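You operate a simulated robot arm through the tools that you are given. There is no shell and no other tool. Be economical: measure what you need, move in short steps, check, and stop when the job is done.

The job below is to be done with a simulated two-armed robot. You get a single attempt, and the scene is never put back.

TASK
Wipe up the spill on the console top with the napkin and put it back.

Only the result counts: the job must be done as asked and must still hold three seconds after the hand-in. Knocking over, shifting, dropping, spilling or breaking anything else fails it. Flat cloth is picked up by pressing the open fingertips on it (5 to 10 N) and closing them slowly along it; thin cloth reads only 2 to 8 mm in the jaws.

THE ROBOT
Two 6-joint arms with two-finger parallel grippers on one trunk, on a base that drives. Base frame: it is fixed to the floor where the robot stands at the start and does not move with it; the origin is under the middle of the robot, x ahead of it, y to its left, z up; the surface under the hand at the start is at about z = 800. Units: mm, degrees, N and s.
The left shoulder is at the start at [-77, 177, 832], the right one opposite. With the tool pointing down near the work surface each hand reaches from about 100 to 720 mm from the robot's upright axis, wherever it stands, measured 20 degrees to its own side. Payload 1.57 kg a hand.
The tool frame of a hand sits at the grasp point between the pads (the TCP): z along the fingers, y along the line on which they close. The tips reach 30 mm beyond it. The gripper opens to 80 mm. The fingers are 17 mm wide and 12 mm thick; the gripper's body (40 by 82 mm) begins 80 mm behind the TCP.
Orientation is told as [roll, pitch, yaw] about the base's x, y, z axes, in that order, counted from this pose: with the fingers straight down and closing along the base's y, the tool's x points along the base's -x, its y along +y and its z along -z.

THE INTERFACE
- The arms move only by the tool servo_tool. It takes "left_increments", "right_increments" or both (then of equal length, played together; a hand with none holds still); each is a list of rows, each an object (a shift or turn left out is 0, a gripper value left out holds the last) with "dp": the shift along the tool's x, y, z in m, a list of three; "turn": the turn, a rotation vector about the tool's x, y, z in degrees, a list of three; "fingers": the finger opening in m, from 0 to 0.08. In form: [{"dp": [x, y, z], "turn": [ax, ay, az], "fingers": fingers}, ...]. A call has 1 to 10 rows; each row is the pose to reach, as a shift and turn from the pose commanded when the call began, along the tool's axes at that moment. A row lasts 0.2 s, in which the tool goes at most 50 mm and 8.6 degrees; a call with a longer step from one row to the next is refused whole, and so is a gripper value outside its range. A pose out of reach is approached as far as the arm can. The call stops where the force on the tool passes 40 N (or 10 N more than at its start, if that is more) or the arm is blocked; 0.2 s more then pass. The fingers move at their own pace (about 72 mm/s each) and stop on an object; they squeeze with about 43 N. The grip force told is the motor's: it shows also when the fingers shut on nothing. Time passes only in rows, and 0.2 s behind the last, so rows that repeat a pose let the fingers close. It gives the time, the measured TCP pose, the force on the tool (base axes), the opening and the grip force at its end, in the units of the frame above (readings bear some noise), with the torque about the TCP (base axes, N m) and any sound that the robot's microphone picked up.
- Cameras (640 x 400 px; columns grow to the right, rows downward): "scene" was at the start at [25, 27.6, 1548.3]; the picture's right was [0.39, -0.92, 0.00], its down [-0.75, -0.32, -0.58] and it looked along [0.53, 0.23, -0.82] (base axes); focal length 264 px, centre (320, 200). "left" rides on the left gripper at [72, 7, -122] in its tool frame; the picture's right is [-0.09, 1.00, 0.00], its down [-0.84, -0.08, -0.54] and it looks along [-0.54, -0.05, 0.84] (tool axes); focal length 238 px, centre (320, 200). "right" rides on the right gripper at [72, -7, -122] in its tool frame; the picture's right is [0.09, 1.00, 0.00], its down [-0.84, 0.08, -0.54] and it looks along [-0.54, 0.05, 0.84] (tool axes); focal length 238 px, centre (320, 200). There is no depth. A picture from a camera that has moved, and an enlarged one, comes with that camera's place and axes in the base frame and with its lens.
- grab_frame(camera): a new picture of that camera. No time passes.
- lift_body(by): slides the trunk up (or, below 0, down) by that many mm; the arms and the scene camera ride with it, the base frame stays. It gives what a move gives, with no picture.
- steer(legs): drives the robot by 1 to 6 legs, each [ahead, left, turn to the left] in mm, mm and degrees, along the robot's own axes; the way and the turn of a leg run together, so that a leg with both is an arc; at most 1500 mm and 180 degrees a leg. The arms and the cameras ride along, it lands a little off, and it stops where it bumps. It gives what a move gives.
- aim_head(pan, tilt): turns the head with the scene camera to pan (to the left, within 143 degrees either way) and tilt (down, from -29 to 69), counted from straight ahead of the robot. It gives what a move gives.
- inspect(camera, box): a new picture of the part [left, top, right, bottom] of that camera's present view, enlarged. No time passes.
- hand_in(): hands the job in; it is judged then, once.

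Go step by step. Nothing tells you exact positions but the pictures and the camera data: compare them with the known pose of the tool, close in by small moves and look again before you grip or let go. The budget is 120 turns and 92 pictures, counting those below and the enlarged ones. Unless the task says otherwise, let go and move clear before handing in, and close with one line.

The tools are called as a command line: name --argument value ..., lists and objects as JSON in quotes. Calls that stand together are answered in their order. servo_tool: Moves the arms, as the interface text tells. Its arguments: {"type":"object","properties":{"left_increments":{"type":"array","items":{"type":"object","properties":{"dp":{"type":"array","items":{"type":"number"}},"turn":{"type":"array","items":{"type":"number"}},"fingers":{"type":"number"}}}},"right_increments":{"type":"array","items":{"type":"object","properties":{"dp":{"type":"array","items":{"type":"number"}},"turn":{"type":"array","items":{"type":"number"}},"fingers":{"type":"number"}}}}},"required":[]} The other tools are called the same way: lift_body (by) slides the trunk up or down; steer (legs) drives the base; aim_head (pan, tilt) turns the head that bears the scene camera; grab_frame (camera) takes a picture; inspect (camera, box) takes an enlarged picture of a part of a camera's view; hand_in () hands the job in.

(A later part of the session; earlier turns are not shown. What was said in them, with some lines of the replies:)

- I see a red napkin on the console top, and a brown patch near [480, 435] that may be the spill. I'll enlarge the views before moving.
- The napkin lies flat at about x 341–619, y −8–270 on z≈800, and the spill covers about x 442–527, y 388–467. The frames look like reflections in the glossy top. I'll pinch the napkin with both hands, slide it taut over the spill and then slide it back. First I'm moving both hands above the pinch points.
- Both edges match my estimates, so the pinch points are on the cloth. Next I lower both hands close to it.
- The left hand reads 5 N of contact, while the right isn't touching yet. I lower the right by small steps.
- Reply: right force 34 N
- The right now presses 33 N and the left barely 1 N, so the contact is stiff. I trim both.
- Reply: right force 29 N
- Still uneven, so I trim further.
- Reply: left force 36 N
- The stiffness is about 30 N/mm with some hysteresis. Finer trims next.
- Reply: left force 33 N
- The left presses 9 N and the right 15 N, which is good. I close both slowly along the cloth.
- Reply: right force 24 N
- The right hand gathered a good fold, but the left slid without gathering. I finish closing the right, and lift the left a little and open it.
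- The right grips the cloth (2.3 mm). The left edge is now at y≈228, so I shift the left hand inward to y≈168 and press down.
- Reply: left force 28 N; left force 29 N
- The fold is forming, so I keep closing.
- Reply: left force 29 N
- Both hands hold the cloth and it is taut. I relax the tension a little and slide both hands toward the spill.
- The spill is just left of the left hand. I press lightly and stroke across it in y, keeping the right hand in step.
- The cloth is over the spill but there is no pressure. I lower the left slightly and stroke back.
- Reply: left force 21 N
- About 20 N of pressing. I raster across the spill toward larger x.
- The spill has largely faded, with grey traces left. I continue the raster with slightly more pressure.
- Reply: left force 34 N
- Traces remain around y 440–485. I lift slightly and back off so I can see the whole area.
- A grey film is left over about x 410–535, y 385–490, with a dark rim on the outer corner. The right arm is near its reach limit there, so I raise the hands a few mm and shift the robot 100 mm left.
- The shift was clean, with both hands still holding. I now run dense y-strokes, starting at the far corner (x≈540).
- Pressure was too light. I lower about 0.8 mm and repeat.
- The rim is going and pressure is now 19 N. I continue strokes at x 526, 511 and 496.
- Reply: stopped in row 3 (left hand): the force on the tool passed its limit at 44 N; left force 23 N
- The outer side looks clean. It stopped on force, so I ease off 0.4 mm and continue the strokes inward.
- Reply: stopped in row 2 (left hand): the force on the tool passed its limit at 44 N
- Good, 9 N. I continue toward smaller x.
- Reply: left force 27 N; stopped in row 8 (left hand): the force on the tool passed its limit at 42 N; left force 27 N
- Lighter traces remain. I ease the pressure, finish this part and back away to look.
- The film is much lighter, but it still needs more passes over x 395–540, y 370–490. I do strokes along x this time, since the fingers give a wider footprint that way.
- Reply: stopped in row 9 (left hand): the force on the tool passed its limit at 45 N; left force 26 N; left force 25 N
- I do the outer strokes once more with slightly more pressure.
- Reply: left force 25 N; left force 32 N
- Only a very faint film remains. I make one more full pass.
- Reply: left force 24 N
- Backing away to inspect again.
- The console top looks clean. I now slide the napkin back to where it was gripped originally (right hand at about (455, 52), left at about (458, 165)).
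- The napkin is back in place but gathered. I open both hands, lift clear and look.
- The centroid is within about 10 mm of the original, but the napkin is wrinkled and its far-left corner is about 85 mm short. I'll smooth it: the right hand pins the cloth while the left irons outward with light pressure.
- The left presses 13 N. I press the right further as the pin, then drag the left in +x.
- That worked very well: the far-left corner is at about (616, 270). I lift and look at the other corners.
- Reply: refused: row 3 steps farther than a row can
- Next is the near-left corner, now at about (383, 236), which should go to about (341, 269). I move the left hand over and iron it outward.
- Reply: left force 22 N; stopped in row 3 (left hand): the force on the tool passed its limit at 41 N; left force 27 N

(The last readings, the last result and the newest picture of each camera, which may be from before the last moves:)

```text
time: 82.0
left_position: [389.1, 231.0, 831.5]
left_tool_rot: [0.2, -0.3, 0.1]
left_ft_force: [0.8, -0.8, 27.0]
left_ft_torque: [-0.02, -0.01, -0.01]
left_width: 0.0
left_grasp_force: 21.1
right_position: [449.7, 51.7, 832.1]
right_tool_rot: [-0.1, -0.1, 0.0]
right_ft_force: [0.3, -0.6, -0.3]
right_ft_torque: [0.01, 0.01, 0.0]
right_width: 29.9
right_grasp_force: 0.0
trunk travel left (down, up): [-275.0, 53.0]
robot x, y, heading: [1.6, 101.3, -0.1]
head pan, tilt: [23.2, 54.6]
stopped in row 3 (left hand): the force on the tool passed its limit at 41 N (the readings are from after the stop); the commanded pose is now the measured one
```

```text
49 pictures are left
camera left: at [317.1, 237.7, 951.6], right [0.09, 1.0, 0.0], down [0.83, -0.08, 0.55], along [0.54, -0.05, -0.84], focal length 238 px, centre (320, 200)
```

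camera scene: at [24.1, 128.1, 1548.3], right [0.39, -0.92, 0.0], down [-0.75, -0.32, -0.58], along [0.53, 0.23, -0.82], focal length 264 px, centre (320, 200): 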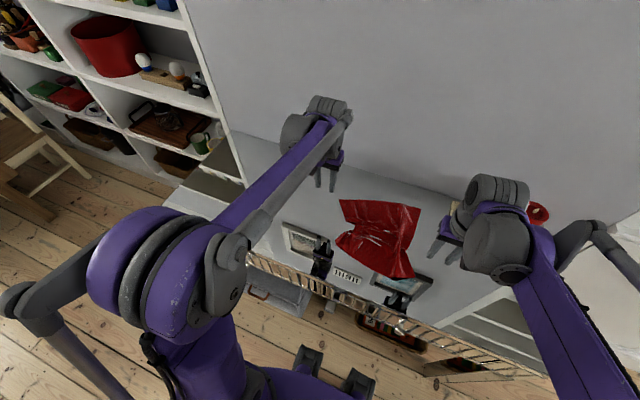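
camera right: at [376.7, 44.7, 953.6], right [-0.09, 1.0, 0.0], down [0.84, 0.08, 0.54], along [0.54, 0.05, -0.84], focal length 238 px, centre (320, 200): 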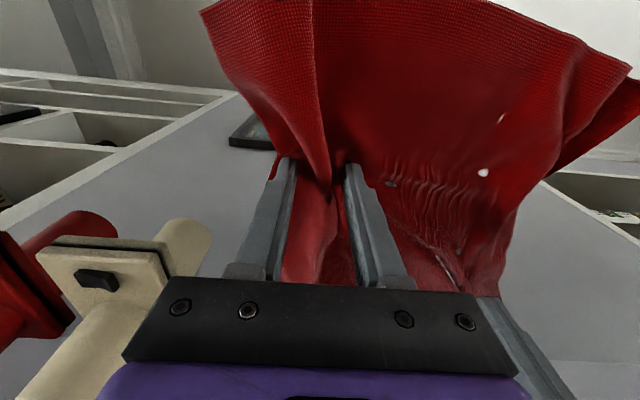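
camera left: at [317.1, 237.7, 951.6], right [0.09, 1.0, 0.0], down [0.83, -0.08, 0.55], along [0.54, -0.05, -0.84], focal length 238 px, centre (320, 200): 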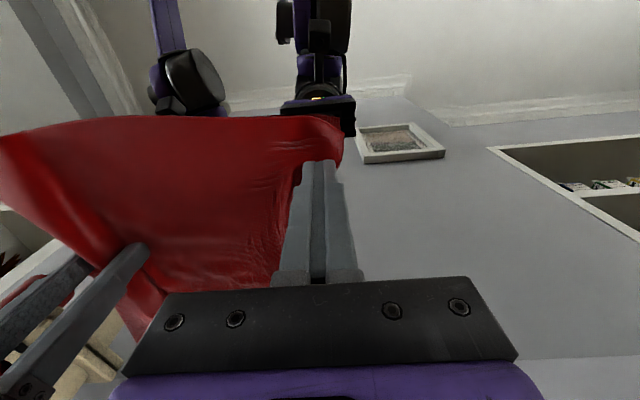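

servo_tool --left_increments '[{"dp": [0.004, 0.003, -0.0006]}, {"dp": [0.01, 0.01, -0.0007]}, {"dp": [0.015, 0.015, -0.0007]}, {"dp": [0.018, 0.018, -0.001]}, {"dp": [0.018, 0.018, -0.02]}, {"dp": [0.018, 0.018, -0.06]}, {"dp": [0.018, 0.038, -0.1]}, {"dp": [0.018, 0.07, -0.13]}, {"dp": [-0.01, 0.11, -0.13]}]' --right_increments '[{}, {}, {}, {}, {"dp": [0, 0, -0.02]}, {"dp": [0, 0, -0.06]}, {"dp": [0.01, -0.02, -0.1]}, {"dp": [0.03, -0.05, -0.13]}, {"dp": [0.06, -0.08, -0.14]}]'

inspect --camera "scene" --box '[240, 150, 520, 325]'

grab_frame --camera "left"

grab_frame --camera "right"

```text
time: 84.0
left_position: [398.7, 342.4, 960.1]
left_tool_rot: [0.1, -0.2, 0.1]
left_ft_force: [0.0, -0.8, -0.4]
left_ft_torque: [-0.01, 0.01, 0.0]
left_width: 0.0
left_grasp_force: 21.5
right_position: [392.0, -27.5, 970.1]
right_tool_rot: [0.0, 0.0, 0.0]
right_ft_force: [0.3, 0.0, -0.3]
right_ft_torque: [0.02, 0.0, 0.01]
right_width: 30.0
right_grasp_force: 0.1
trunk travel left (down, up): [-275.0, 53.0]
robot x, y, heading: [5.1, 101.7, 0.2]
head pan, tilt: [23.2, 54.6]
```

```text
2.29 times, centred on (380, 238) of scene
camera zoom: at [26.3, 128.4, 1548.3], right [0.39, -0.92, 0.0], down [-0.75, -0.32, -0.58], along [0.53, 0.23, -0.82], focal length 604 px, centre (183, 114)
```

zoom: 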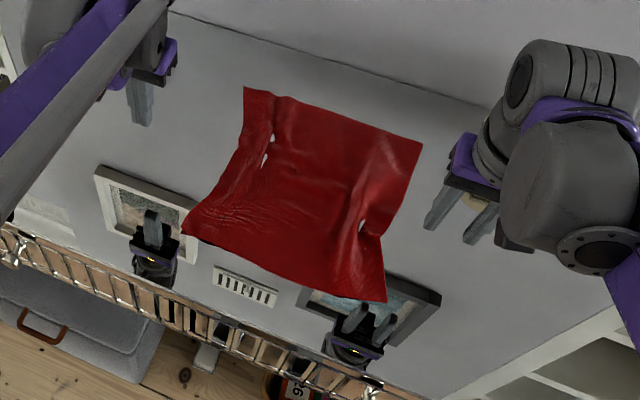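

```text
47 pictures are left
camera left: at [326.9, 348.9, 1080.1], right [0.09, 1.0, 0.0], down [0.83, -0.08, 0.55], along [0.54, -0.05, -0.84], focal length 238 px, centre (320, 200)
```

left: 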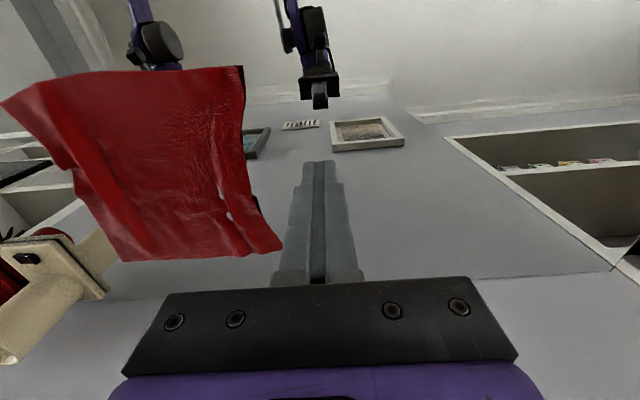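

```text
46 pictures are left
camera right: at [318.6, -34.0, 1091.7], right [-0.09, 1.0, 0.0], down [0.84, 0.08, 0.54], along [0.54, 0.05, -0.84], focal length 238 px, centre (320, 200)
```

right: 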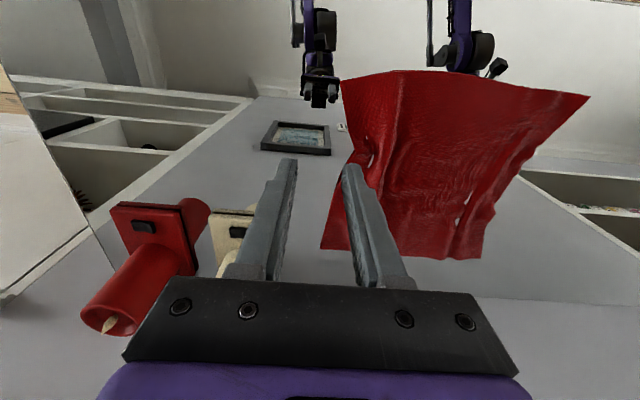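

The napkin is nearly flat, with all four corners within about 25 mm of the original. I check the wiped area once more, and whether any smear was left along the path.

inspect --camera "left" --box '[220, 60, 540, 280]'

inspect --camera "scene" --box '[200, 120, 380, 260]'

```text
1.82 times, centred on (380, 170) of left
camera zoom: at [326.9, 348.9, 1080.1], right [0.09, 1.0, 0.0], down [0.83, -0.08, 0.55], along [0.54, -0.05, -0.84], focal length 433 px, centre (211, 254)
```

zoom: 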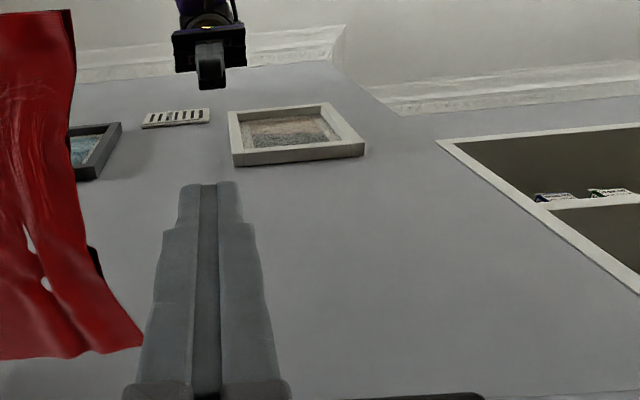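

```text
2.86 times, centred on (290, 190) of scene
camera zoom: at [26.3, 128.4, 1548.3], right [0.39, -0.92, 0.0], down [-0.75, -0.32, -0.58], along [0.53, 0.23, -0.82], focal length 755 px, centre (406, 229)
```

zoom: 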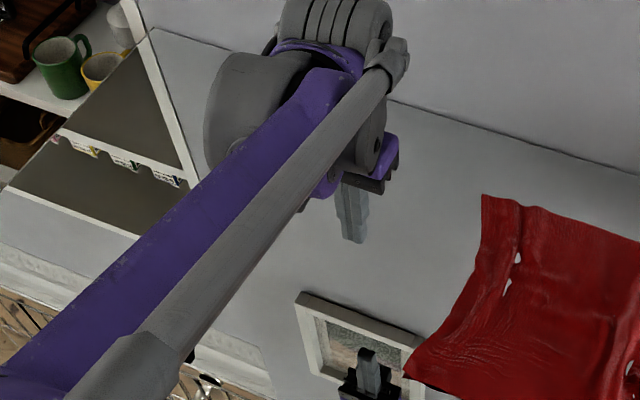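

The top is clean, the napkin lies back in its place, both hands are clear and empty, and the candles stand where they were. I'm handing in.

hand_in

```text
The job is handed in.
```

I wiped up the spill with the napkin and put the napkin back, each corner within about 25 mm of where it started. It is slightly wrinkled. The wiped area looks clean in the last pictures, and nothing else was moved.
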